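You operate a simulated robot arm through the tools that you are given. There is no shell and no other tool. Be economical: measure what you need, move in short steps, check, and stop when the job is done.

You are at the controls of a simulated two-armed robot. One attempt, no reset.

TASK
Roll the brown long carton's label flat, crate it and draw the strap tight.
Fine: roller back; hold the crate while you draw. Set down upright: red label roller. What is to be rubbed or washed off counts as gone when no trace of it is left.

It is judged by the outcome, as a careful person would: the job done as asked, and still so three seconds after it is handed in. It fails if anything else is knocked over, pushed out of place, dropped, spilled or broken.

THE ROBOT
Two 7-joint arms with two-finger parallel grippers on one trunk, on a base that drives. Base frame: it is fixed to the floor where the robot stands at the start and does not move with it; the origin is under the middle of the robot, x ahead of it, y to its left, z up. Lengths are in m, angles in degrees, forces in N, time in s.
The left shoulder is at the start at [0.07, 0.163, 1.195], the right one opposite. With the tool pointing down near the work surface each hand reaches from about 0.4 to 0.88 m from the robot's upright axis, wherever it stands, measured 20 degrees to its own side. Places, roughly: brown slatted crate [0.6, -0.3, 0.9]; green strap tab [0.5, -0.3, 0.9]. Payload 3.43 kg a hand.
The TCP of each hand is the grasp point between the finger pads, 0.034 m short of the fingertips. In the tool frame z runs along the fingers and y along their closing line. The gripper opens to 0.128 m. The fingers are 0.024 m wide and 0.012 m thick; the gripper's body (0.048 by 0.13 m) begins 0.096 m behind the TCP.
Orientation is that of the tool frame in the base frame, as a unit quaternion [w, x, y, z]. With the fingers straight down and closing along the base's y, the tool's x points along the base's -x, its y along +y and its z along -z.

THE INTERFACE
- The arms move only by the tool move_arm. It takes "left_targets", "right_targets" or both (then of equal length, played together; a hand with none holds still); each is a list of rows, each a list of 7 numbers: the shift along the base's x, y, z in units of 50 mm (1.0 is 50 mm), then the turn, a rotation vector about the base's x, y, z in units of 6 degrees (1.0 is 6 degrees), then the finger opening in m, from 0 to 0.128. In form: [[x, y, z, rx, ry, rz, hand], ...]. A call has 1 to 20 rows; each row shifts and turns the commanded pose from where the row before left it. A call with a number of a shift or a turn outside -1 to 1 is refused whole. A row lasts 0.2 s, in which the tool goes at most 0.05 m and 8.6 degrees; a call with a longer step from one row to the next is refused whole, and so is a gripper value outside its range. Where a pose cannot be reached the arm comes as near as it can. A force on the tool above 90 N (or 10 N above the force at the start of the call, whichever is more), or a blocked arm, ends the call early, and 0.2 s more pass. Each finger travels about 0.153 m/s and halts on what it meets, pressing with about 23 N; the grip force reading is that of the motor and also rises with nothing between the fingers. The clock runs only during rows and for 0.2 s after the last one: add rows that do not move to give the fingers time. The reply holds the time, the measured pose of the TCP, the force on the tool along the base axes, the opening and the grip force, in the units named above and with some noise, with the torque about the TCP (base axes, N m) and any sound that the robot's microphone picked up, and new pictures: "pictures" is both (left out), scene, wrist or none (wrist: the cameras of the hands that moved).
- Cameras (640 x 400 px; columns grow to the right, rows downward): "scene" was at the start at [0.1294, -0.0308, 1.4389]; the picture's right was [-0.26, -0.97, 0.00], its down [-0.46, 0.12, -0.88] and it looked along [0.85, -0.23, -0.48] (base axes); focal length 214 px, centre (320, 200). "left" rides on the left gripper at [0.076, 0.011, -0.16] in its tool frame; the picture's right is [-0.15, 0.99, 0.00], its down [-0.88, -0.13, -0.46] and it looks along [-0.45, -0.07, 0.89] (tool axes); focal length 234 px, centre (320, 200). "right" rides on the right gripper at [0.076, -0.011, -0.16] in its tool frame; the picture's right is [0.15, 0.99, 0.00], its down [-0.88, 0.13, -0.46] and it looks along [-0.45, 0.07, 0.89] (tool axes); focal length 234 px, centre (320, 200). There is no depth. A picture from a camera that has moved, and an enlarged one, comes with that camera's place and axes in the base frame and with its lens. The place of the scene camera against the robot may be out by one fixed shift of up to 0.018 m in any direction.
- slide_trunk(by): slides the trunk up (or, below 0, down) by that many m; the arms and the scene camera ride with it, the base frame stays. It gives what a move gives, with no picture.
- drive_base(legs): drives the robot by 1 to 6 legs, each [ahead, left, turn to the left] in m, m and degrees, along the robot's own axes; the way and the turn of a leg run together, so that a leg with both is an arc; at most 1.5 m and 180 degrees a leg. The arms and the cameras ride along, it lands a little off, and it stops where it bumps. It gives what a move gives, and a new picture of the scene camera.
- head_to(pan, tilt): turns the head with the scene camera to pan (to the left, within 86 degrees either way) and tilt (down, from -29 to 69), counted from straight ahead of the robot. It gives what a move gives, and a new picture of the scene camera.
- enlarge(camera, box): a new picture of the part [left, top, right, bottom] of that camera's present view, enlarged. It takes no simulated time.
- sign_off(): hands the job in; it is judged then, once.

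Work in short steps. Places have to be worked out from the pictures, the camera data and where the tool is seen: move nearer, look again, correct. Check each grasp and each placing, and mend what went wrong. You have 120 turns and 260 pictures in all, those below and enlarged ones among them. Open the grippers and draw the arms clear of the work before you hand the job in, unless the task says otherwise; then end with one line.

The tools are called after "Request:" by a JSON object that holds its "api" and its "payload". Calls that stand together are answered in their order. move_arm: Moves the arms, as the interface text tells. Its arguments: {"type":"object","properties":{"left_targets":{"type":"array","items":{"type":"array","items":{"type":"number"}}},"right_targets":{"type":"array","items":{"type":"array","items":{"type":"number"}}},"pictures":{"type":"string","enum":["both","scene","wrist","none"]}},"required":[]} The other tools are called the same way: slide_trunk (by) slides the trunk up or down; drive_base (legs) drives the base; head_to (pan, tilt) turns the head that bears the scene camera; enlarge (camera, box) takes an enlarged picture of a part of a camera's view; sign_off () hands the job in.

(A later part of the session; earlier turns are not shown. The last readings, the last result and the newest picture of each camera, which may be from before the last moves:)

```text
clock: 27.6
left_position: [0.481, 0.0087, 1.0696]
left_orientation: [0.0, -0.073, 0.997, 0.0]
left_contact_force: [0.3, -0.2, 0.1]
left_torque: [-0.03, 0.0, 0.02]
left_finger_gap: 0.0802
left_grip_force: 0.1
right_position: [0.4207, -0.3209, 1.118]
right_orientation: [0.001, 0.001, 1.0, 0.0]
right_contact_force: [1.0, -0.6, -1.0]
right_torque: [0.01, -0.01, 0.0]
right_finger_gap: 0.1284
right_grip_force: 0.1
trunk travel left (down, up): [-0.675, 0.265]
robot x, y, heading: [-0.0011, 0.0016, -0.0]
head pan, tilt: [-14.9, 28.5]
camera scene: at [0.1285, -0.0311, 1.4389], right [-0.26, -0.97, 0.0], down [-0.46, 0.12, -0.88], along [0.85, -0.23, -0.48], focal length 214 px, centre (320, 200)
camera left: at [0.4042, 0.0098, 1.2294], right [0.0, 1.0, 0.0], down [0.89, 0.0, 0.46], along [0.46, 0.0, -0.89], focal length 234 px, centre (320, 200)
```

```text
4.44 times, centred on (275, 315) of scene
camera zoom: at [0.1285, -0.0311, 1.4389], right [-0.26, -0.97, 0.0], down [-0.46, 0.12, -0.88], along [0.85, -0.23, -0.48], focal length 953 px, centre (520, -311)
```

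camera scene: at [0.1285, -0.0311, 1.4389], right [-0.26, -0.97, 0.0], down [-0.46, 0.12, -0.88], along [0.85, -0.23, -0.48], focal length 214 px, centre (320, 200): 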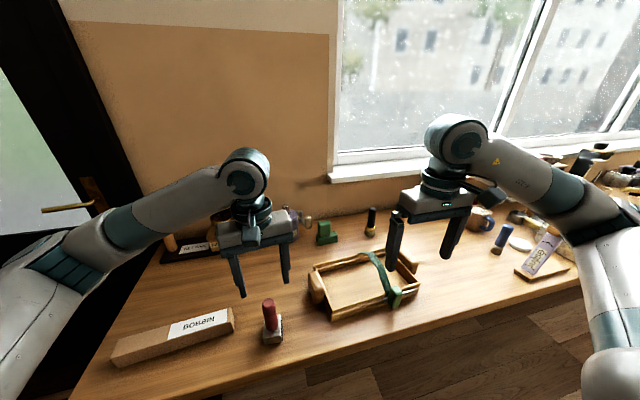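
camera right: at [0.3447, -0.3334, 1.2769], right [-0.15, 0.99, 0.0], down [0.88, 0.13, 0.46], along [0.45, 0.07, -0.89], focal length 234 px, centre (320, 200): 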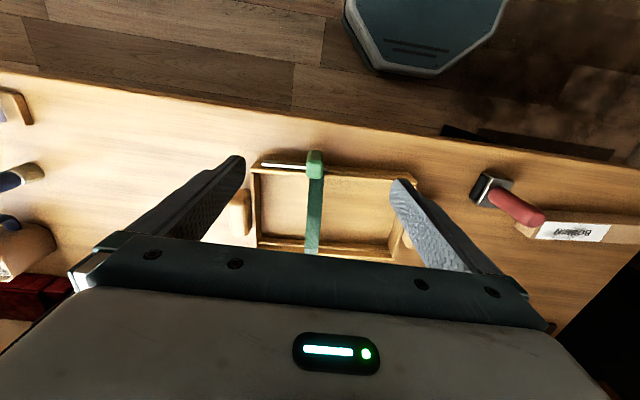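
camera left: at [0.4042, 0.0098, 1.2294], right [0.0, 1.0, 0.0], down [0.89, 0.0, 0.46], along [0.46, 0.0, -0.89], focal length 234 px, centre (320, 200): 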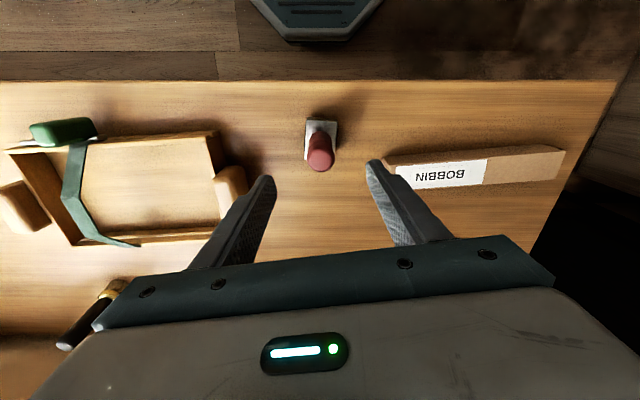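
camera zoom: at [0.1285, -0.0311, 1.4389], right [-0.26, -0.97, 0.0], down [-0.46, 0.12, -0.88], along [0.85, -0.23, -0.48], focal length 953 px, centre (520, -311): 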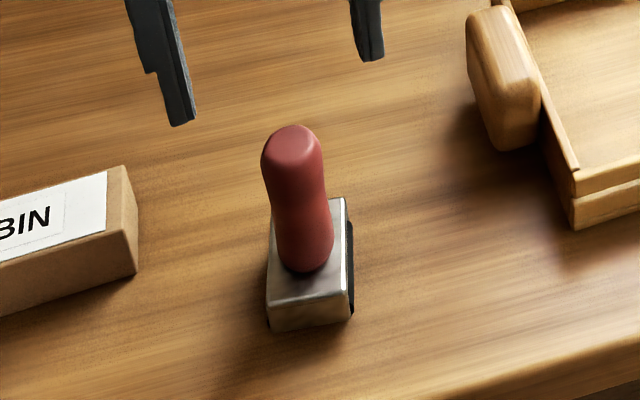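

The roller stands upright at its spot. Next I turn the left hand about -94° so its fingers close across the carton and move it above the carton's middle.

Request:
{"api": "move_arm", "payload": {"left_targets": [[0.055, 0.3, 0, 0, 0, -0.98, 0.1], [0.055, 0.3, 0, 0, 0, -0.98, 0.1], [0.055, 0.3, 0, 0, 0, -0.98, 0.1], [0.055, 0.3, 0, 0, 0, -0.98, 0.1], [0.055, 0.3, 0, 0, 0, -0.98, 0.1], [0.055, 0.3, 0, 0, 0, -0.98, 0.1], [0.055, 0.3, 0, 0, 0, -0.98, 0.1], [0.055, 0.3, 0, 0, 0, -0.98, 0.1], [0.055, 0.3, 0, 0, 0, -0.98, 0.1], [0.055, 0.3, 0, 0, 0, -0.98, 0.1], [0.055, 0.3, 0, 0, 0, -0.98, 0.1], [0.055, 0.3, 0, 0, 0, -0.98, 0.1], [0.055, 0.3, 0, 0, 0, -0.98, 0.1], [0.055, 0.3, 0, 0, 0, -0.98, 0.1], [0.055, 0.3, 0, 0, 0, -0.98, 0.1], [0.055, 0.3, 0, 0, 0, -0.98, 0.1]]}}

```text
clock: 31.0
left_position: [0.526, 0.2518, 1.067]
left_orientation: [-0.001, 0.681, 0.733, 0.0]
left_contact_force: [0.0, 0.4, -0.4]
left_torque: [-0.02, 0.0, 0.01]
left_finger_gap: 0.0998
left_grip_force: 0.1
right_position: [0.4214, -0.3212, 1.117]
right_orientation: [0.0, 0.0, 1.0, 0.0]
right_contact_force: [0.4, 0.3, -0.3]
right_torque: [0.02, -0.01, 0.02]
right_finger_gap: 0.128
right_grip_force: 0.2
trunk travel left (down, up): [-0.675, 0.265]
robot x, y, heading: [-0.0011, 0.0019, -0.1]
head pan, tilt: [-14.9, 28.5]
camera scene: at [0.1291, -0.0301, 1.4389], right [-0.26, -0.97, 0.0], down [-0.46, 0.12, -0.88], along [0.85, -0.23, -0.48], focal length 214 px, centre (320, 200)
camera left: at [0.5308, 0.3288, 1.2273], right [1.0, -0.07, 0.0], down [-0.07, -0.89, 0.46], along [-0.03, -0.46, -0.89], focal length 234 px, centre (320, 200)
```

scene: 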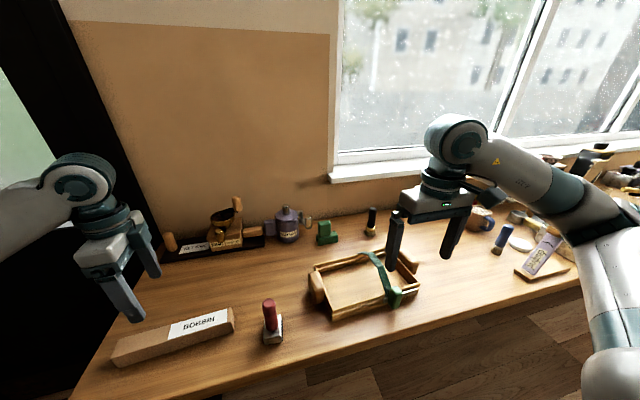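
left: 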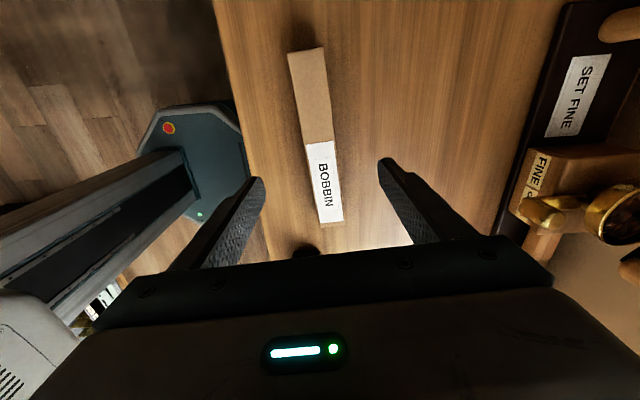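

The hand is aligned over the carton. I descend to z 0.900 with the fingers open around it.

Request:
{"api": "move_arm", "payload": {"left_targets": [[-0.06, -0.02, -0.84, 0, 0, 0, 0.1], [0, 0, -0.84, 0, 0, 0, 0.1], [0, 0, -0.84, 0, 0, 0, 0.1], [0, 0, -0.8, 0, 0, 0, 0.1], [0, 0, 0, 0, 0, 0, 0.1]], "pictures": "wrist"}}

```text
clock: 32.2
left_position: [0.5246, 0.2481, 0.9013]
left_orientation: [0.0, 0.68, 0.733, 0.001]
left_contact_force: [-0.9, -0.3, 0.1]
left_torque: [0.04, 0.0, 0.01]
left_finger_gap: 0.0999
left_grip_force: 0.1
right_position: [0.4224, -0.3204, 1.118]
right_orientation: [0.001, -0.001, 1.0, 0.0]
right_contact_force: [-0.3, -0.3, 0.2]
right_torque: [0.02, 0.0, 0.01]
right_finger_gap: 0.128
right_grip_force: 0.0
trunk travel left (down, up): [-0.675, 0.265]
robot x, y, heading: [0.0008, -0.0066, -0.4]
head pan, tilt: [-14.9, 28.5]
camera left: at [0.529, 0.3253, 1.061], right [1.0, -0.07, 0.0], down [-0.06, -0.89, 0.46], along [-0.03, -0.45, -0.89], focal length 234 px, centre (320, 200)
```

left: 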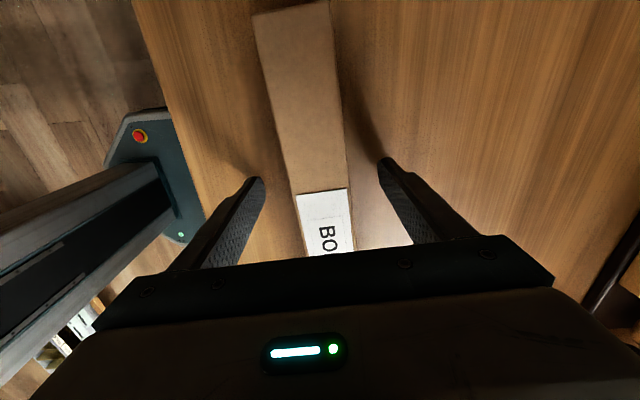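

The carton lies centred between the fingers; I close and lift a little.

Request:
{"api": "move_arm", "payload": {"left_targets": [[0, 0, 0, 0, 0, 0, 0.06], [0, 0, 0, 0, 0, 0, 0.03], [0, 0, 0, 0, 0, 0, 0.03], [0, 0, 0, 0, 0, 0, 0.02], [0, 0, 0.5, 0, 0, 0, 0.02], [0, 0, 0.5, 0, 0, 0, 0.02], [0, 0, 0, 0, 0, 0, 0.02]]}}

```text
clock: 33.8
left_position: [0.5261, 0.2496, 0.9554]
left_orientation: [-0.001, 0.68, 0.734, 0.001]
left_contact_force: [-0.2, -0.3, 0.4]
left_torque: [-0.04, -0.02, 0.01]
left_finger_gap: 0.02
left_grip_force: 0.1
right_position: [0.4204, -0.3209, 1.1188]
right_orientation: [0.001, 0.0, 1.0, 0.0]
right_contact_force: [0.4, 0.0, -0.6]
right_torque: [0.01, 0.03, 0.03]
right_finger_gap: 0.1281
right_grip_force: 0.1
trunk travel left (down, up): [-0.675, 0.265]
robot x, y, heading: [-0.0009, 0.0014, -0.0]
head pan, tilt: [-14.9, 28.5]
camera scene: at [0.1294, -0.0305, 1.4389], right [-0.26, -0.97, 0.0], down [-0.46, 0.12, -0.88], along [0.85, -0.23, -0.48], focal length 214 px, centre (320, 200)
camera left: at [0.5306, 0.3272, 1.114], right [1.0, -0.07, 0.0], down [-0.06, -0.89, 0.46], along [-0.03, -0.45, -0.89], focal length 234 px, centre (320, 200)
```

scene: 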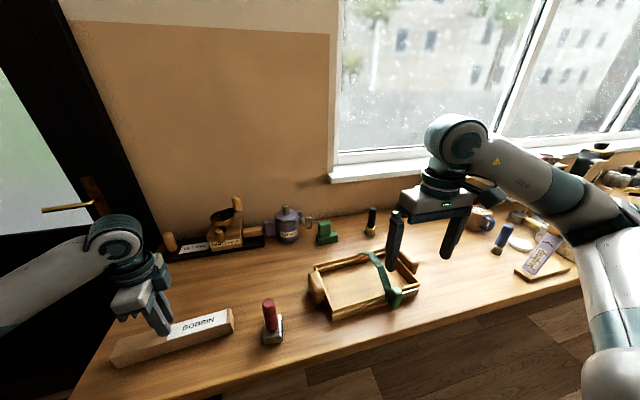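
left: 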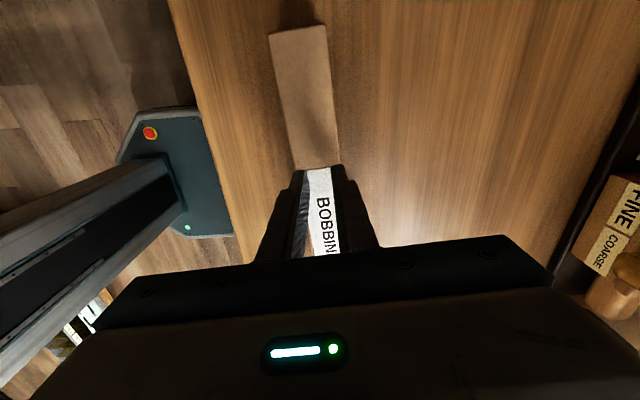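

The gap reads 0.020 with no grip force, so the carton was not held. I look closely.

Request:
{"api": "enlarge", "payload": {"camera": "scene", "box": [90, 240, 260, 370]}}

Request:
{"api": "enlarge", "payload": {"camera": "left", "box": [220, 10, 420, 270]}}

```text
3.08 times, centred on (175, 305) of scene
camera zoom: at [0.1294, -0.0305, 1.4389], right [-0.26, -0.97, 0.0], down [-0.46, 0.12, -0.88], along [0.85, -0.23, -0.48], focal length 660 px, centre (766, -123)
```

zoom: 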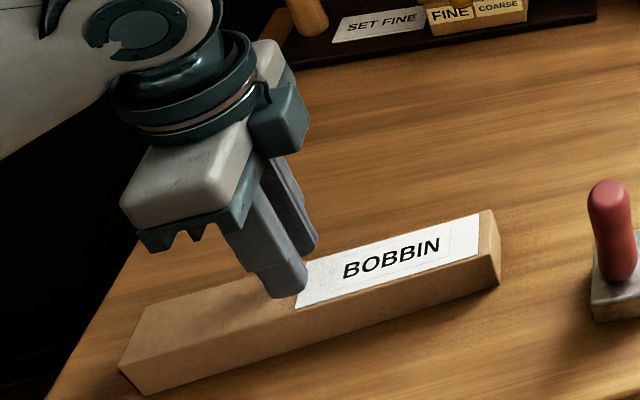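

```text
1.54 times, centred on (320, 140) of left
camera zoom: at [0.5306, 0.3272, 1.114], right [1.0, -0.07, 0.0], down [-0.06, -0.89, 0.46], along [-0.03, -0.45, -0.89], focal length 360 px, centre (320, 292)
```

zoom: 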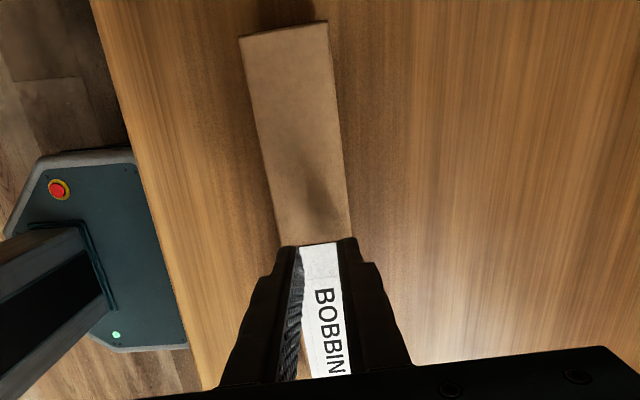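

The carton stayed behind on the table, unmoved. I open, go back down, and close with full command, then check before lifting.

Request:
{"api": "move_arm", "payload": {"left_targets": [[0, 0, 0, 0, 0, 0, 0.1], [0, 0, 0, 0, 0, 0, 0.1], [-0.02, -0.1, -0.5, 0, 0, 0, 0.1], [0, -0.1, -0.55, 0, 0, 0, 0.1], [0, 0, -0.03, 0, 0, 0, 0.1], [0, 0, 0, 0, 0, 0, 0.05], [0, 0, 0, 0, 0, 0, 0.0], [0, 0, 0, 0, 0, 0, 0.0], [0, 0, 0, 0, 0, 0, 0.0]], "pictures": "wrist"}}

```text
clock: 35.8
left_position: [0.5235, 0.2399, 0.8989]
left_orientation: [0.0, 0.68, 0.733, -0.001]
left_contact_force: [0.2, -1.0, -0.7]
left_torque: [-0.03, 0.02, 0.01]
left_finger_gap: 0.0436
left_grip_force: 22.8
right_position: [0.4214, -0.3211, 1.1174]
right_orientation: [0.0, 0.0, 1.0, 0.0]
right_contact_force: [-0.2, -0.5, 0.7]
right_torque: [0.01, -0.02, 0.01]
right_finger_gap: 0.1281
right_grip_force: 0.0
trunk travel left (down, up): [-0.675, 0.265]
robot x, y, heading: [-0.0016, -0.0022, -0.1]
head pan, tilt: [-14.9, 28.5]
camera left: at [0.5281, 0.3177, 1.0591], right [1.0, -0.07, 0.0], down [-0.06, -0.89, 0.46], along [-0.03, -0.45, -0.89], focal length 234 px, centre (320, 200)
```

left: 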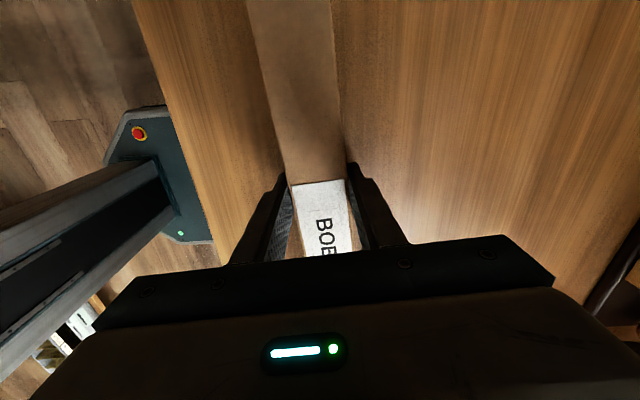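

Now it is gripped (gap 0.0436, 22.8 N). I lift slowly and check.

Request:
{"api": "move_arm", "payload": {"left_targets": [[0, 0, 0.1, 0, 0, 0, 0], [0, 0, 0.2, 0, 0, 0, 0], [0, 0, 0.3, 0, 0, 0, 0], [0, 0, 0, 0, 0, 0, 0]]}}

```text
clock: 36.8
left_position: [0.5234, 0.2383, 0.9284]
left_orientation: [0.0, 0.68, 0.733, 0.001]
left_contact_force: [0.3, -0.5, -1.2]
left_torque: [-0.03, -0.01, -0.03]
left_finger_gap: 0.0437
left_grip_force: 23.5
right_position: [0.4221, -0.321, 1.1186]
right_orientation: [0.0, 0.0, 1.0, -0.001]
right_contact_force: [0.3, -0.3, 0.6]
right_torque: [0.0, 0.01, -0.01]
right_finger_gap: 0.128
right_grip_force: 0.1
trunk travel left (down, up): [-0.675, 0.265]
robot x, y, heading: [-0.0029, -0.0013, -0.2]
head pan, tilt: [-14.9, 28.5]
camera scene: at [0.1295, -0.0305, 1.4389], right [-0.26, -0.97, 0.0], down [-0.46, 0.12, -0.88], along [0.85, -0.23, -0.48], focal length 214 px, centre (320, 200)
camera left: at [0.5278, 0.3152, 1.0885], right [1.0, -0.07, 0.0], down [-0.07, -0.89, 0.46], along [-0.03, -0.46, -0.89], focal length 234 px, centre (320, 200)
```

scene: 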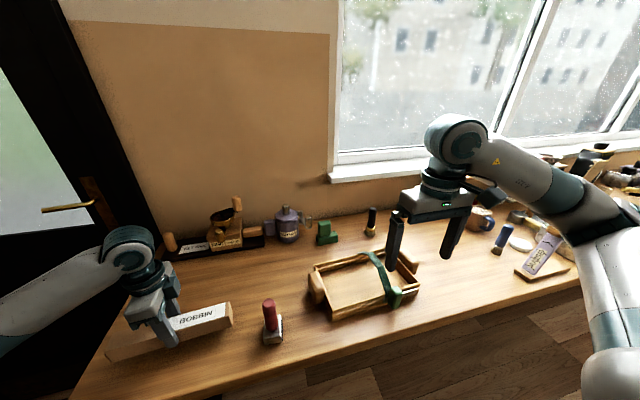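
left: 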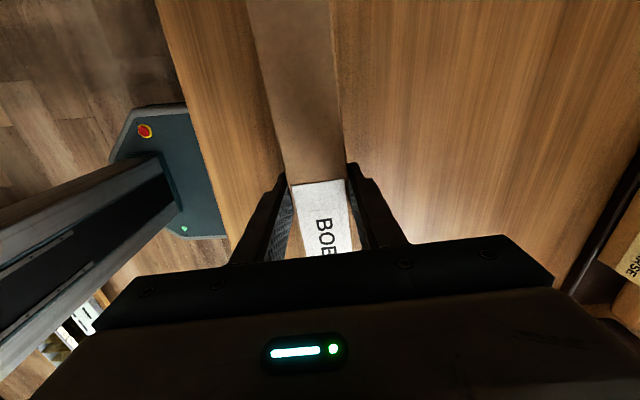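

The carton is held level (~1.3 N). I raise it, bring it toward the crate's left side at a safe height above the roller, and move the right hand out of the way.

Request:
{"api": "move_arm", "payload": {"left_targets": [[0, 0, 0.88, 0, 0, 0, 0], [0, 0, 0.88, 0, 0, 0, 0], [0, 0, 0.88, 0, 0, 0, 0], [0.1, -0.8, 0, 0, 0, 0, 0], [0.1, -0.8, 0, 0, 0, 0, 0], [0.1, -0.8, 0, 0, 0, 0, 0], [0.1, -0.8, 0, 0, 0, 0, 0], [0.1, -0.8, 0, 0, 0, 0, 0], [0.1, -0.8, 0, 0, 0, 0, 0], [0.1, -0.8, 0, 0, 0, 0, 0], [0.1, -0.8, 0, 0, 0, 0, 0], [0, 0, 0, 0, 0, 0, 0]], "right_targets": [[0, -0.27, 0.09, 0, 0, 0, 0.128], [0, -0.27, 0.09, 0, 0, 0, 0.128], [0, -0.27, 0.09, 0, 0, 0, 0.128], [0, -0.27, 0.09, 0, 0, 0, 0.128], [0, -0.27, 0.09, 0, 0, 0, 0.128], [0, -0.27, 0.09, 0, 0, 0, 0.128], [0, -0.27, 0.09, 0, 0, 0, 0.128], [0, -0.27, 0.09, 0, 0, 0, 0.128], [0, -0.27, 0.09, 0, 0, 0, 0.128], [0, -0.27, 0.09, 0, 0, 0, 0.128], [0, -0.27, 0.09, 0, 0, 0, 0.128], [0, 0, 0, 0, 0, 0, 0.128]]}}

Request:
{"api": "enlarge", "payload": {"camera": "scene", "box": [270, 220, 450, 330]}}

Request:
{"api": "enlarge", "payload": {"camera": "right", "box": [320, 120, 620, 270]}}

```text
clock: 39.4
left_position: [0.561, -0.079, 1.0619]
left_orientation: [0.001, 0.68, 0.733, 0.0]
left_contact_force: [0.5, -0.4, -0.9]
left_torque: [-0.03, 0.02, -0.01]
left_finger_gap: 0.0436
left_grip_force: 22.7
right_position: [0.4184, -0.4679, 1.1664]
right_orientation: [0.0, 0.001, 1.0, -0.002]
right_contact_force: [0.3, -0.1, 0.4]
right_torque: [-0.03, -0.02, 0.02]
right_finger_gap: 0.128
right_grip_force: 0.0
trunk travel left (down, up): [-0.675, 0.265]
robot x, y, heading: [0.0011, -0.0035, -0.0]
head pan, tilt: [-14.9, 28.5]
camera scene: at [0.1297, -0.0294, 1.4389], right [-0.26, -0.97, 0.0], down [-0.46, 0.12, -0.88], along [0.85, -0.23, -0.48], focal length 214 px, centre (320, 200)
camera right: at [0.3425, -0.4787, 1.3263], right [-0.15, 0.99, 0.0], down [0.88, 0.13, 0.46], along [0.45, 0.07, -0.89], focal length 234 px, centre (320, 200)
camera left: at [0.5653, -0.0016, 1.2217], right [1.0, -0.07, 0.0], down [-0.06, -0.89, 0.46], along [-0.03, -0.46, -0.89], focal length 234 px, centre (320, 200)
```

scene: 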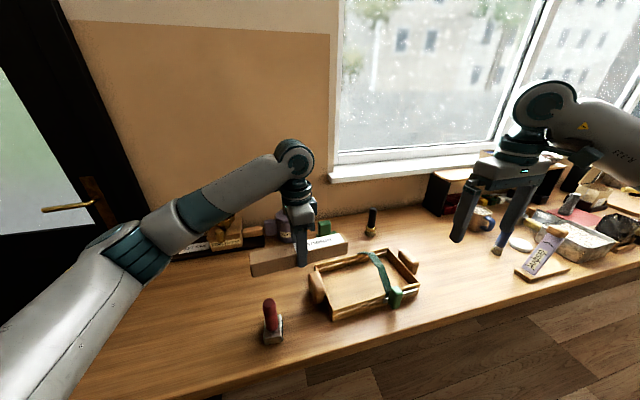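
right: 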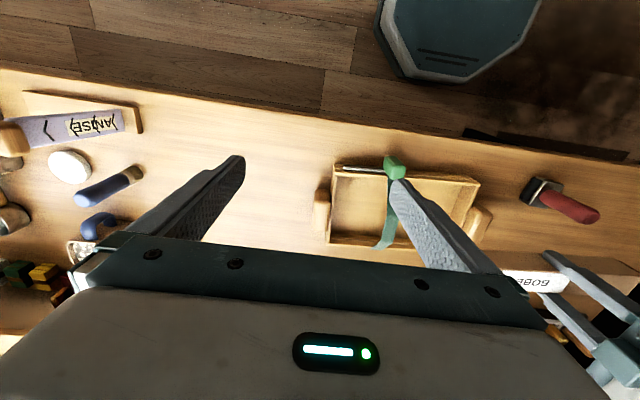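
left: 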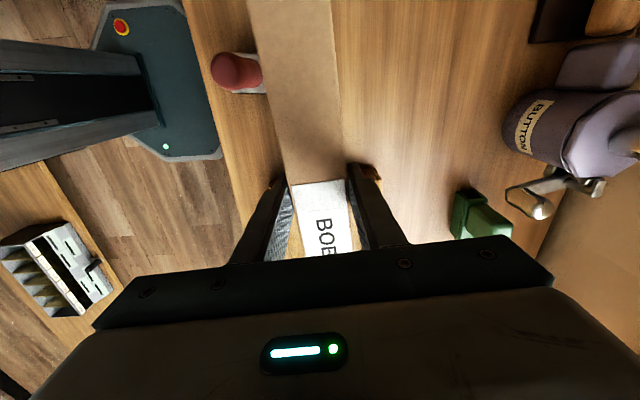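

```text
3.56 times, centred on (360, 275) of scene
camera zoom: at [0.1297, -0.0294, 1.4389], right [-0.26, -0.97, 0.0], down [-0.46, 0.12, -0.88], along [0.85, -0.23, -0.48], focal length 763 px, centre (178, -67)
```

zoom: 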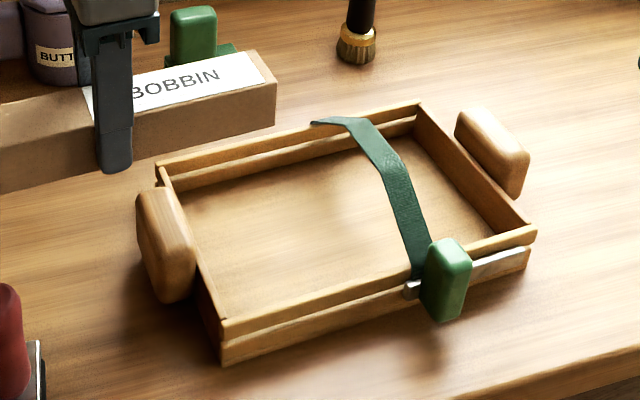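

```text
2.13 times, centred on (470, 195) of right
camera zoom: at [0.3425, -0.4787, 1.3263], right [-0.15, 0.99, 0.0], down [0.88, 0.13, 0.46], along [0.45, 0.07, -0.89], focal length 500 px, centre (0, 211)
```

zoom: 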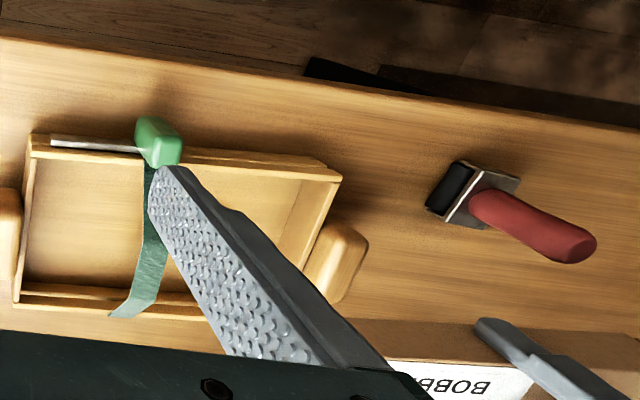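

The crate's end handles stand higher (~0.925) than the rim, so I'll go in tilted: the label end low, under the strap, then lower the other end. First I tilt the carton 18° and move above the entry point.

Request:
{"api": "move_arm", "payload": {"left_targets": [[-0.055, -0.65, -0.2, 0.75, 0.055, 0, 0], [-0.055, -0.65, -0.2, 0.75, 0.055, 0, 0], [-0.055, -0.65, -0.2, 0.75, 0.055, 0, 0], [-0.055, -0.65, -0.2, 0.75, 0.055, 0, 0], [0, 0, 0, 0, 0, 0, 0]]}}

Request:
{"api": "enlarge", "payload": {"camera": "scene", "box": [250, 200, 450, 330]}}

Request:
{"api": "enlarge", "payload": {"camera": "right", "box": [300, 120, 560, 270]}}

```text
clock: 40.6
left_position: [0.5514, -0.2054, 1.0213]
left_orientation: [-0.115, 0.671, 0.724, 0.107]
left_contact_force: [-0.4, 0.1, -1.6]
left_torque: [-0.01, -0.03, -0.01]
left_finger_gap: 0.0435
left_grip_force: 23.2
right_position: [0.4185, -0.4671, 1.1668]
right_orientation: [0.0, 0.0, 1.0, 0.0]
right_contact_force: [-0.1, -0.6, -0.4]
right_torque: [-0.02, 0.03, 0.0]
right_finger_gap: 0.128
right_grip_force: 0.0
trunk travel left (down, up): [-0.675, 0.265]
robot x, y, heading: [-0.003, -0.0016, -0.1]
head pan, tilt: [-14.9, 28.5]
camera scene: at [0.13, -0.0289, 1.4389], right [-0.26, -0.97, 0.0], down [-0.46, 0.12, -0.88], along [0.85, -0.23, -0.48], focal length 214 px, centre (320, 200)
camera left: at [0.5599, -0.1807, 1.1967], right [1.0, -0.07, -0.04], down [-0.06, -0.99, 0.16], along [-0.05, -0.16, -0.99], focal length 234 px, centre (320, 200)
```

scene: 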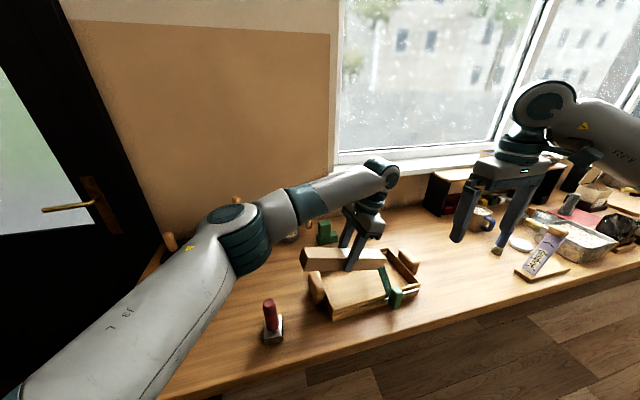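
left: 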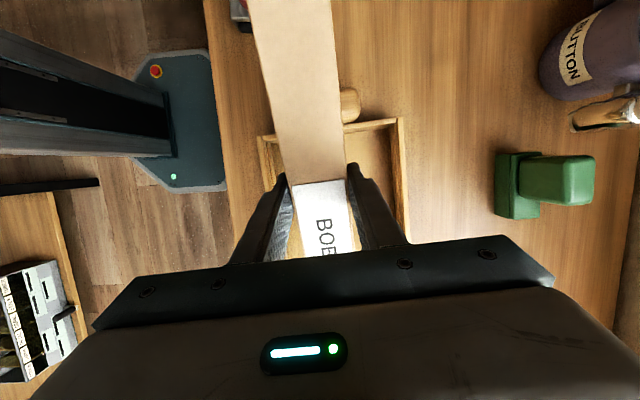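

```text
3.08 times, centred on (350, 265) of scene
camera zoom: at [0.13, -0.0289, 1.4389], right [-0.26, -0.97, 0.0], down [-0.46, 0.12, -0.88], along [0.85, -0.23, -0.48], focal length 660 px, centre (228, 0)
```

zoom: 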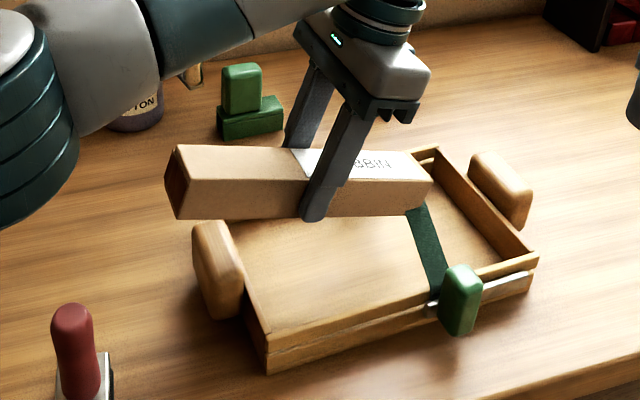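

```text
2.46 times, centred on (430, 195) of right
camera zoom: at [0.3429, -0.478, 1.3264], right [-0.15, 0.99, 0.0], down [0.88, 0.13, 0.45], along [0.45, 0.07, -0.89], focal length 576 px, centre (49, 212)
```

zoom: 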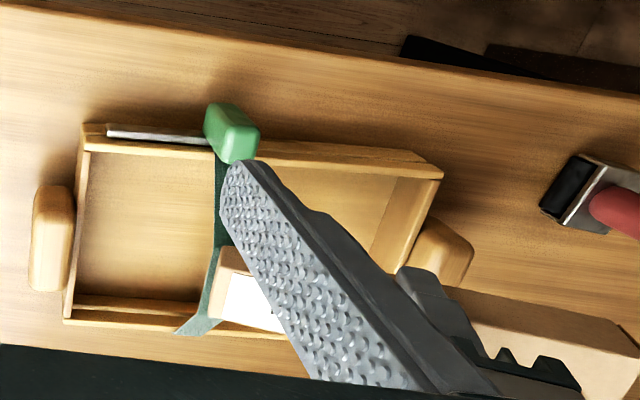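

The carton is tilted with its label end just left of the strap. I lower it toward the crate floor.

Request:
{"api": "move_arm", "payload": {"left_targets": [[0, 0.02, -0.4, 0, 0, 0, 0], [0, 0, -0.4, 0, 0, 0, 0], [0, 0, -0.4, 0, 0, 0, 0], [0, 0, -0.14, 0, 0, 0, 0], [0, 0, 0, 0, 0, 0, 0]]}}

Request:
{"api": "enlarge", "payload": {"camera": "scene", "box": [270, 210, 450, 330]}}

Request:
{"api": "enlarge", "payload": {"camera": "right", "box": [300, 120, 560, 270]}}

```text
clock: 41.8
left_position: [0.5532, -0.2087, 0.9553]
left_orientation: [-0.113, 0.672, 0.724, 0.108]
left_contact_force: [1.9, -2.8, 10.2]
left_torque: [0.73, -0.12, -0.16]
left_finger_gap: 0.0435
left_grip_force: 23.2
right_position: [0.4183, -0.4698, 1.1653]
right_orientation: [0.0, 0.001, 1.0, 0.0]
right_contact_force: [0.3, 0.5, -1.0]
right_torque: [0.01, 0.01, 0.01]
right_finger_gap: 0.1279
right_grip_force: 0.1
trunk travel left (down, up): [-0.675, 0.265]
robot x, y, heading: [-0.0005, -0.0023, 0.1]
head pan, tilt: [-14.9, 28.5]
camera scene: at [0.129, -0.0314, 1.4391], right [-0.26, -0.97, 0.0], down [-0.46, 0.12, -0.88], along [0.85, -0.23, -0.48], focal length 214 px, centre (320, 200)
camera left: at [0.5617, -0.1845, 1.1312], right [1.0, -0.07, -0.04], down [-0.06, -0.99, 0.16], along [-0.05, -0.16, -0.99], focal length 234 px, centre (320, 200)
```

scene: 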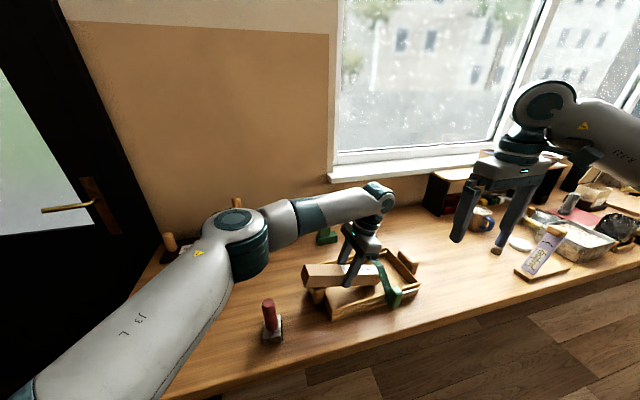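
left: 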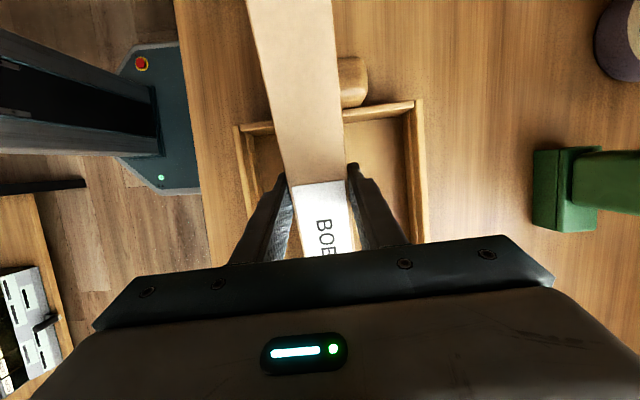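

```text
3.33 times, centred on (360, 270) of scene
camera zoom: at [0.129, -0.0314, 1.4391], right [-0.26, -0.97, 0.0], down [-0.46, 0.12, -0.88], along [0.85, -0.23, -0.48], focal length 715 px, centre (187, -33)
```

zoom: 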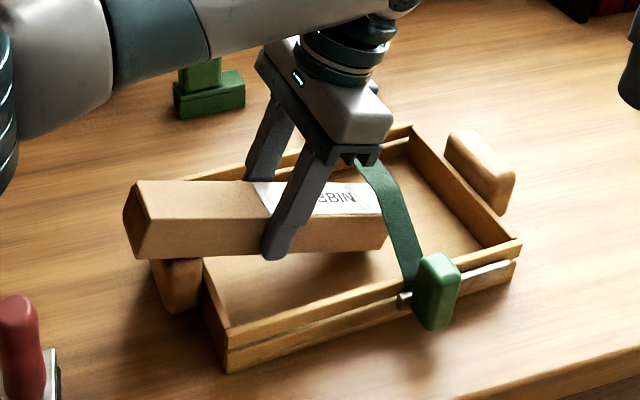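

```text
2.46 times, centred on (430, 195) of right
camera zoom: at [0.3417, -0.4805, 1.3259], right [-0.15, 0.99, 0.0], down [0.88, 0.13, 0.46], along [0.45, 0.07, -0.89], focal length 576 px, centre (49, 212)
```

zoom: 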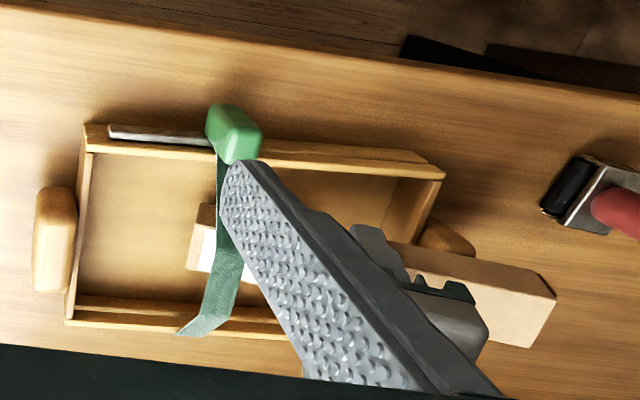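

Contact of ~10 N at z 0.955 with positive torque about x means the carton's raised half rests on the handle (its top ≈ 0.935). I lift 1 cm, tilt 4° more and move right.

Request:
{"api": "move_arm", "payload": {"left_targets": [[0, 0, 0.2, 0, 0, 0, 0], [0, -0.14, 0, 0.33, 0.024, 0, 0], [0, -0.14, -0.1, 0.33, 0.024, 0, 0], [0, 0, 0, 0, 0, 0, 0]], "pictures": "none"}}

Request:
{"api": "enlarge", "payload": {"camera": "scene", "box": [270, 210, 450, 330]}}

Request:
{"api": "enlarge", "payload": {"camera": "right", "box": [300, 120, 560, 270]}}

```text
clock: 42.8
left_position: [0.5668, -0.1887, 0.9514]
left_orientation: [-0.139, 0.669, 0.719, 0.131]
left_contact_force: [-5.3, -10.0, 17.8]
left_torque: [0.03, -0.03, -0.06]
left_finger_gap: 0.0438
left_grip_force: 23.4
left hand out of reach, approached as far as the arm can: row 2, 3
right_position: [0.416, -0.4703, 1.1665]
right_orientation: [0.0, 0.0, 1.0, 0.0]
right_contact_force: [-0.6, 0.7, 0.4]
right_torque: [-0.03, 0.0, -0.01]
right_finger_gap: 0.1279
right_grip_force: 0.0
trunk travel left (down, up): [-0.675, 0.265]
robot x, y, heading: [0.0001, -0.0011, -0.0]
head pan, tilt: [-14.9, 28.5]
```

```text
3.33 times, centred on (360, 270) of scene
camera zoom: at [0.1273, -0.0318, 1.4392], right [-0.26, -0.97, 0.0], down [-0.46, 0.12, -0.88], along [0.85, -0.23, -0.48], focal length 715 px, centre (187, -33)
```

zoom: 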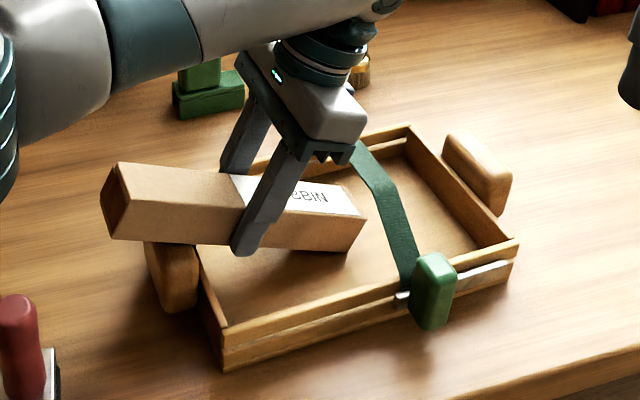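

```text
2.46 times, centred on (430, 195) of right
camera zoom: at [0.34, -0.4809, 1.3262], right [-0.15, 0.99, 0.0], down [0.88, 0.13, 0.46], along [0.45, 0.07, -0.89], focal length 576 px, centre (49, 212)
```

zoom: 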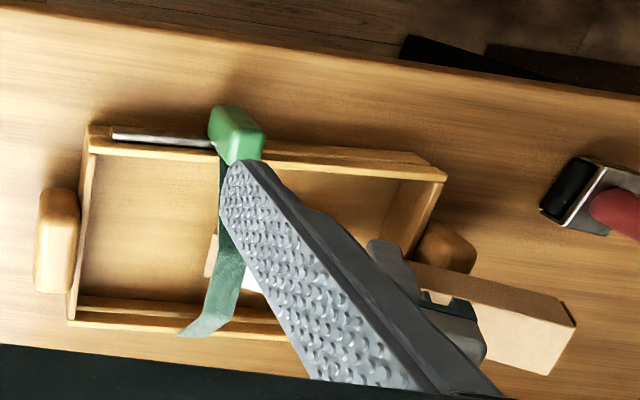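

The arm ran into its reach limit and pressed on the crate. I lift off at once, level out, and will drive the base to the right so the left arm can work comfortably.

Request:
{"api": "move_arm", "payload": {"left_targets": [[0.1, 0.4, 0.8, 0, 0, 0, 0], [0, 0.3, 0.8, -0.3, -0.02, 0, 0], [0, 0.4, 0.6, -0.8, -0.06, 0, 0], [0, 0.4, 0.2, -0.9, -0.065, 0, 0], [0, 0.4, 0, -0.9, -0.065, 0, 0], [0, 0.2, 0, -0.76, -0.06, 0, 0], [0, 0, 0, 0, 0, 0, 0]]}}

Request:
{"api": "enlarge", "payload": {"camera": "scene", "box": [240, 200, 450, 350]}}

```text
clock: 44.4
left_position: [0.5701, -0.0837, 1.0723]
left_orientation: [0.0, 0.68, 0.733, 0.001]
left_contact_force: [0.1, -1.1, -2.3]
left_torque: [0.0, 0.02, 0.01]
left_finger_gap: 0.0438
left_grip_force: 22.9
right_position: [0.4176, -0.4702, 1.1667]
right_orientation: [0.0, 0.0, 1.0, 0.0]
right_contact_force: [-0.2, 0.0, -0.9]
right_torque: [-0.01, -0.02, 0.03]
right_finger_gap: 0.1279
right_grip_force: 0.1
trunk travel left (down, up): [-0.675, 0.265]
robot x, y, heading: [-0.0037, 0.0016, 0.0]
head pan, tilt: [-14.9, 28.5]
camera scene: at [0.1293, -0.0318, 1.4389], right [-0.26, -0.97, 0.0], down [-0.46, 0.12, -0.88], along [0.85, -0.23, -0.48], focal length 214 px, centre (320, 200)
camera left: at [0.5755, -0.007, 1.231], right [1.0, -0.07, 0.0], down [-0.07, -0.89, 0.46], along [-0.03, -0.46, -0.89], focal length 234 px, centre (320, 200)
```

scene: 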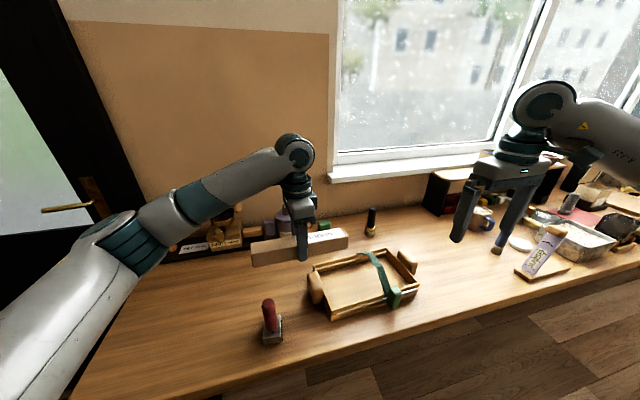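
left: 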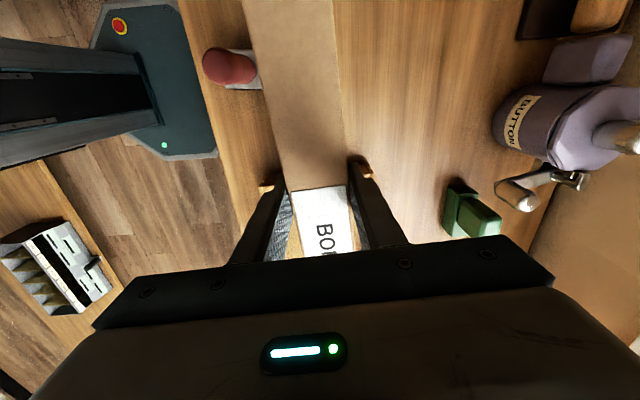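

```text
2.67 times, centred on (345, 275) of scene
camera zoom: at [0.1293, -0.0318, 1.4389], right [-0.26, -0.97, 0.0], down [-0.46, 0.12, -0.88], along [0.85, -0.23, -0.48], focal length 572 px, centre (253, 0)
```

zoom: 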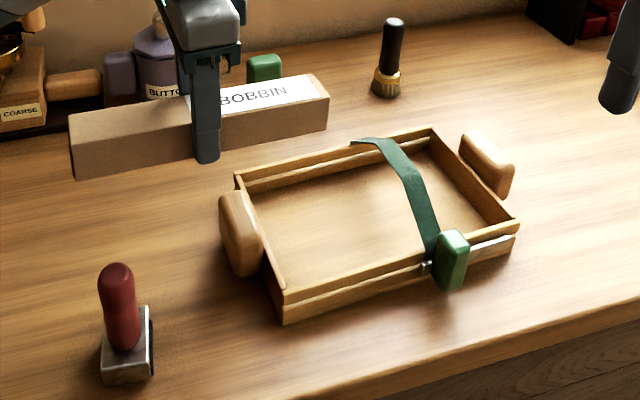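

The crate has not moved, and the carton still sits in the grip (pitched a few degrees). I drive the base 0.22 m to the right, with the carton well above everything.

Request:
{"api": "drive_base", "payload": {"legs": [[0, -0.22, 0]]}}

```text
clock: 46.1
left_position: [0.5728, -0.302, 1.0712]
left_orientation: [0.0, 0.679, 0.734, 0.0]
left_contact_force: [0.4, -0.8, -1.5]
left_torque: [0.04, 0.03, 0.02]
left_finger_gap: 0.0438
left_grip_force: 23.7
right_position: [0.421, -0.6884, 1.166]
right_orientation: [0.0, -0.002, 1.0, -0.001]
right_contact_force: [0.9, -0.7, -0.3]
right_torque: [0.0, 0.01, 0.02]
right_finger_gap: 0.1281
right_grip_force: 0.1
trunk travel left (down, up): [-0.675, 0.265]
robot x, y, heading: [0.0021, -0.2212, 0.3]
head pan, tilt: [-14.9, 28.5]
camera scene: at [0.1298, -0.2504, 1.4389], right [-0.25, -0.97, 0.0], down [-0.46, 0.12, -0.88], along [0.85, -0.22, -0.48], focal length 214 px, centre (320, 200)
```

scene: 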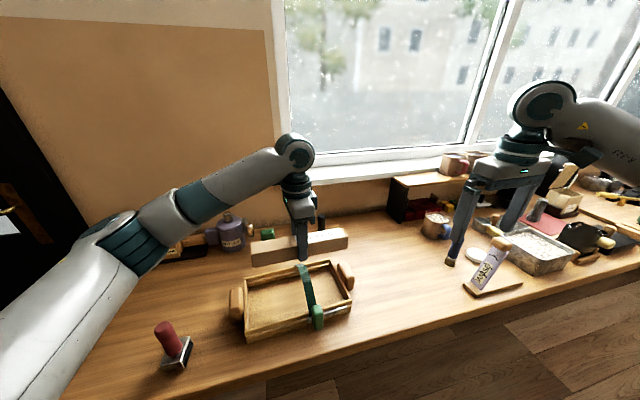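

I aim the head at the crate and take a close look to see how the carton sits in the grip.

Request:
{"api": "head_to", "payload": {"pan": 0, "tilt": 38}}

Request:
{"api": "enlarge", "payload": {"camera": "scene", "box": [200, 120, 440, 270]}}

Request:
{"api": "enlarge", "payload": {"camera": "left", "box": [160, 0, 480, 260]}}

```text
clock: 46.9
left_position: [0.5717, -0.3026, 1.0714]
left_orientation: [0.0, 0.679, 0.734, 0.001]
left_contact_force: [-0.6, 0.5, -1.0]
left_torque: [0.02, 0.0, -0.01]
left_finger_gap: 0.0438
left_grip_force: 23.0
right_position: [0.4198, -0.6887, 1.1659]
right_orientation: [-0.001, -0.002, 1.0, 0.0]
right_contact_force: [-0.4, -0.1, 0.4]
right_torque: [0.03, 0.01, 0.01]
right_finger_gap: 0.1279
right_grip_force: 0.0
trunk travel left (down, up): [-0.675, 0.265]
robot x, y, heading: [-0.0003, -0.2243, 0.3]
head pan, tilt: [0.0, 38.0]
camera scene: at [0.1282, -0.2276, 1.4241], right [0.0, -1.0, 0.0], down [-0.62, 0.0, -0.79], along [0.79, 0.0, -0.62], focal length 214 px, centre (320, 200)
```

scene: 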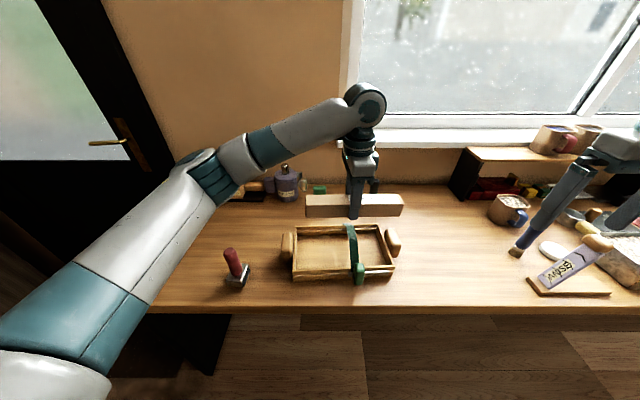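

```text
2.67 times, centred on (320, 195) of scene
camera zoom: at [0.1282, -0.2276, 1.4241], right [0.0, -1.0, 0.0], down [-0.62, 0.0, -0.79], along [0.79, 0.0, -0.62], focal length 572 px, centre (320, 213)
```

zoom: 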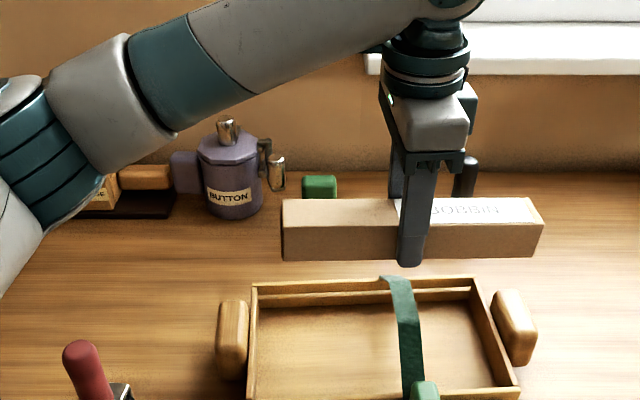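

```text
1.54 times, centred on (320, 130) of left
camera zoom: at [0.5762, -0.225, 1.2309], right [1.0, -0.07, 0.0], down [-0.06, -0.89, 0.46], along [-0.03, -0.45, -0.89], focal length 360 px, centre (320, 308)
```

zoom: 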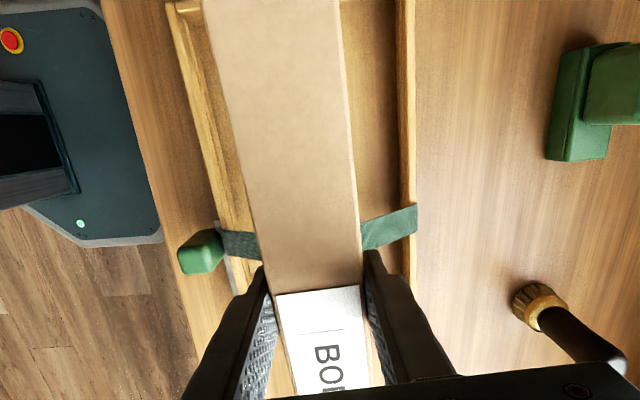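

Good frontal view: the carton is gripped at mid-length, pitched only ~2°. I tilt it to ~24° and place its label end just left of the strap, still above.

Request:
{"api": "move_arm", "payload": {"left_targets": [[-0.145, 0.605, -0.15, 0.92, 0.067, 0, 0], [-0.145, 0.605, -0.15, 0.92, 0.067, 0, 0], [-0.145, 0.605, -0.15, 0.92, 0.067, 0, 0], [-0.145, 0.605, -0.15, 0.92, 0.067, 0, 0], [0, 0, 0, 0, 0, 0, 0]], "pictures": "none"}}

Request:
{"api": "enlarge", "payload": {"camera": "scene", "box": [240, 160, 440, 300]}}

```text
clock: 48.1
left_position: [0.5423, -0.1802, 1.0417]
left_orientation: [-0.14, 0.666, 0.721, 0.132]
left_contact_force: [-0.1, 0.4, -1.5]
left_torque: [0.02, -0.01, 0.03]
left_finger_gap: 0.0436
left_grip_force: 23.4
right_position: [0.4204, -0.6884, 1.1664]
right_orientation: [0.0, -0.001, 1.0, 0.0]
right_contact_force: [0.5, 0.6, 0.2]
right_torque: [0.01, 0.03, -0.01]
right_finger_gap: 0.1279
right_grip_force: 0.0
trunk travel left (down, up): [-0.675, 0.265]
robot x, y, heading: [0.0007, -0.22, 0.0]
head pan, tilt: [0.0, 38.0]
```

```text
2.86 times, centred on (340, 230) of scene
camera zoom: at [0.1282, -0.2277, 1.4241], right [0.0, -1.0, 0.0], down [-0.62, 0.0, -0.79], along [0.79, 0.0, -0.62], focal length 613 px, centre (263, 114)
```

zoom: 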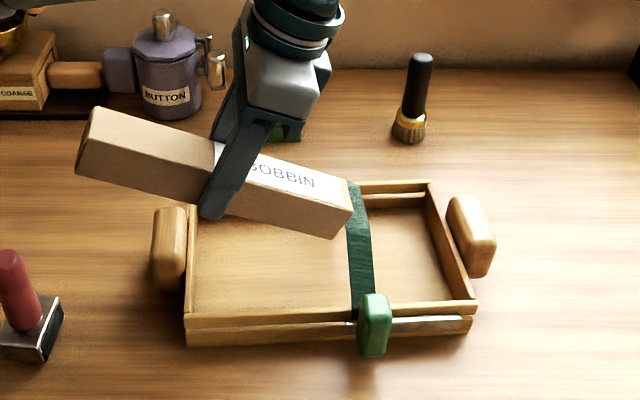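

Nicely posed. I lower it with a slight shift left to keep clear of the strap's side.

Request:
{"api": "move_arm", "payload": {"left_targets": [[0, 0.1, -0.45, 0, 0, 0, 0], [0, 0.06, -0.45, 0, 0, 0, 0], [0, 0, -0.4, 0, 0, 0, 0], [0, 0, 0, 0, 0, 0, 0]], "pictures": "none"}}

Request:
{"api": "enlarge", "payload": {"camera": "scene", "box": [240, 160, 440, 300]}}

```text
clock: 49.1
left_position: [0.5428, -0.1715, 0.9778]
left_orientation: [-0.14, 0.666, 0.72, 0.132]
left_contact_force: [0.4, -0.5, -2.0]
left_torque: [0.03, 0.04, 0.0]
left_finger_gap: 0.0438
left_grip_force: 23.3
right_position: [0.4201, -0.688, 1.1668]
right_orientation: [0.0, -0.002, 1.0, -0.001]
right_contact_force: [0.6, -0.2, -0.2]
right_torque: [0.0, -0.04, 0.01]
right_finger_gap: 0.1284
right_grip_force: 0.0
trunk travel left (down, up): [-0.675, 0.265]
robot x, y, heading: [-0.0, -0.2199, 0.4]
head pan, tilt: [0.0, 38.0]
```

```text
2.86 times, centred on (340, 230) of scene
camera zoom: at [0.128, -0.2272, 1.4241], right [0.0, -1.0, 0.0], down [-0.62, 0.0, -0.79], along [0.79, 0.0, -0.62], focal length 613 px, centre (263, 114)
```

zoom: 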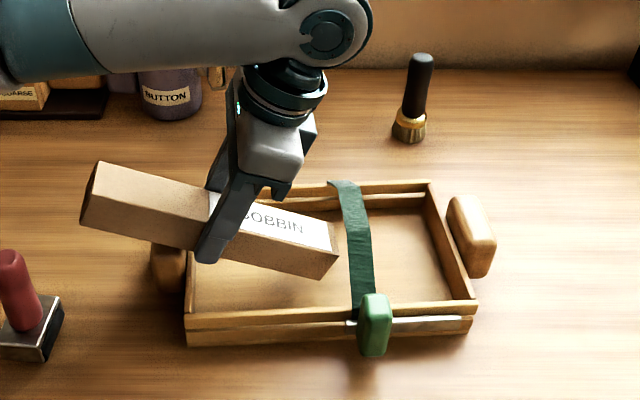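

The label end is just left of the strap and below its crown. I slide it rightward under the strap.

Request:
{"api": "move_arm", "payload": {"left_targets": [[0.03, -0.42, -0.15, -0.167, -0.012, 0, 0], [0.03, -0.42, -0.15, -0.167, -0.012, 0, 0], [0, 0, 0, 0, 0, 0, 0]], "pictures": "none"}}

Request:
{"api": "enlarge", "payload": {"camera": "scene", "box": [240, 160, 440, 300]}}

```text
clock: 49.9
left_position: [0.5471, -0.2151, 0.9625]
left_orientation: [-0.128, 0.669, 0.723, 0.121]
left_contact_force: [0.3, 0.5, -1.2]
left_torque: [0.05, -0.04, -0.01]
left_finger_gap: 0.0436
left_grip_force: 23.2
right_position: [0.4198, -0.6873, 1.1678]
right_orientation: [0.001, -0.002, 1.0, 0.0]
right_contact_force: [0.0, 0.2, 0.2]
right_torque: [-0.03, 0.01, 0.04]
right_finger_gap: 0.1282
right_grip_force: 0.1
trunk travel left (down, up): [-0.675, 0.265]
robot x, y, heading: [-0.0018, -0.2198, 0.1]
head pan, tilt: [0.0, 38.0]
```

```text
2.86 times, centred on (340, 230) of scene
camera zoom: at [0.1279, -0.2266, 1.4241], right [0.0, -1.0, 0.0], down [-0.62, 0.0, -0.79], along [0.79, 0.0, -0.62], focal length 613 px, centre (263, 114)
```

zoom: 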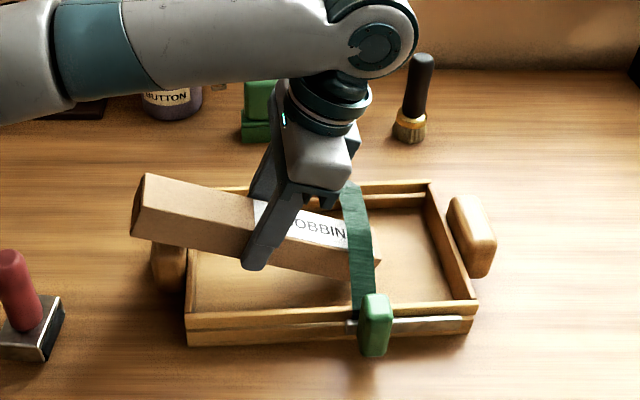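

It slides under the strap with no contact force. I continue right while reducing the tilt.

Request:
{"api": "move_arm", "payload": {"left_targets": [[0.02, -0.28, -0.1, -0.333, -0.024, 0, 0], [0.02, -0.28, -0.1, -0.333, -0.024, 0, 0], [0, 0, 0, 0, 0, 0, 0]], "pictures": "none"}}

Request:
{"api": "enlarge", "payload": {"camera": "scene", "box": [240, 160, 440, 300]}}

```text
clock: 50.7
left_position: [0.5485, -0.2427, 0.9522]
left_orientation: [-0.102, 0.673, 0.726, 0.096]
left_contact_force: [0.4, 1.1, -1.9]
left_torque: [-0.04, 0.0, -0.03]
left_finger_gap: 0.0436
left_grip_force: 22.4
right_position: [0.4201, -0.6882, 1.1662]
right_orientation: [0.001, -0.003, 1.0, 0.0]
right_contact_force: [-0.3, 0.4, 0.6]
right_torque: [0.0, 0.03, -0.03]
right_finger_gap: 0.128
right_grip_force: 0.1
trunk travel left (down, up): [-0.675, 0.265]
robot x, y, heading: [0.0023, -0.2211, 0.2]
head pan, tilt: [0.0, 38.0]
```

```text
2.86 times, centred on (340, 230) of scene
camera zoom: at [0.1281, -0.2271, 1.4241], right [0.0, -1.0, 0.0], down [-0.62, 0.0, -0.79], along [0.79, 0.0, -0.62], focal length 613 px, centre (263, 114)
```

zoom: 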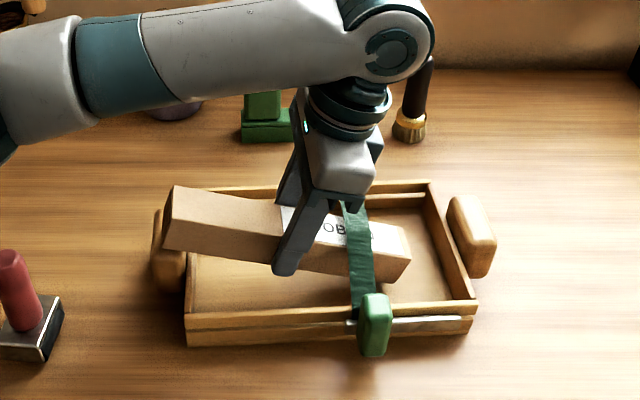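

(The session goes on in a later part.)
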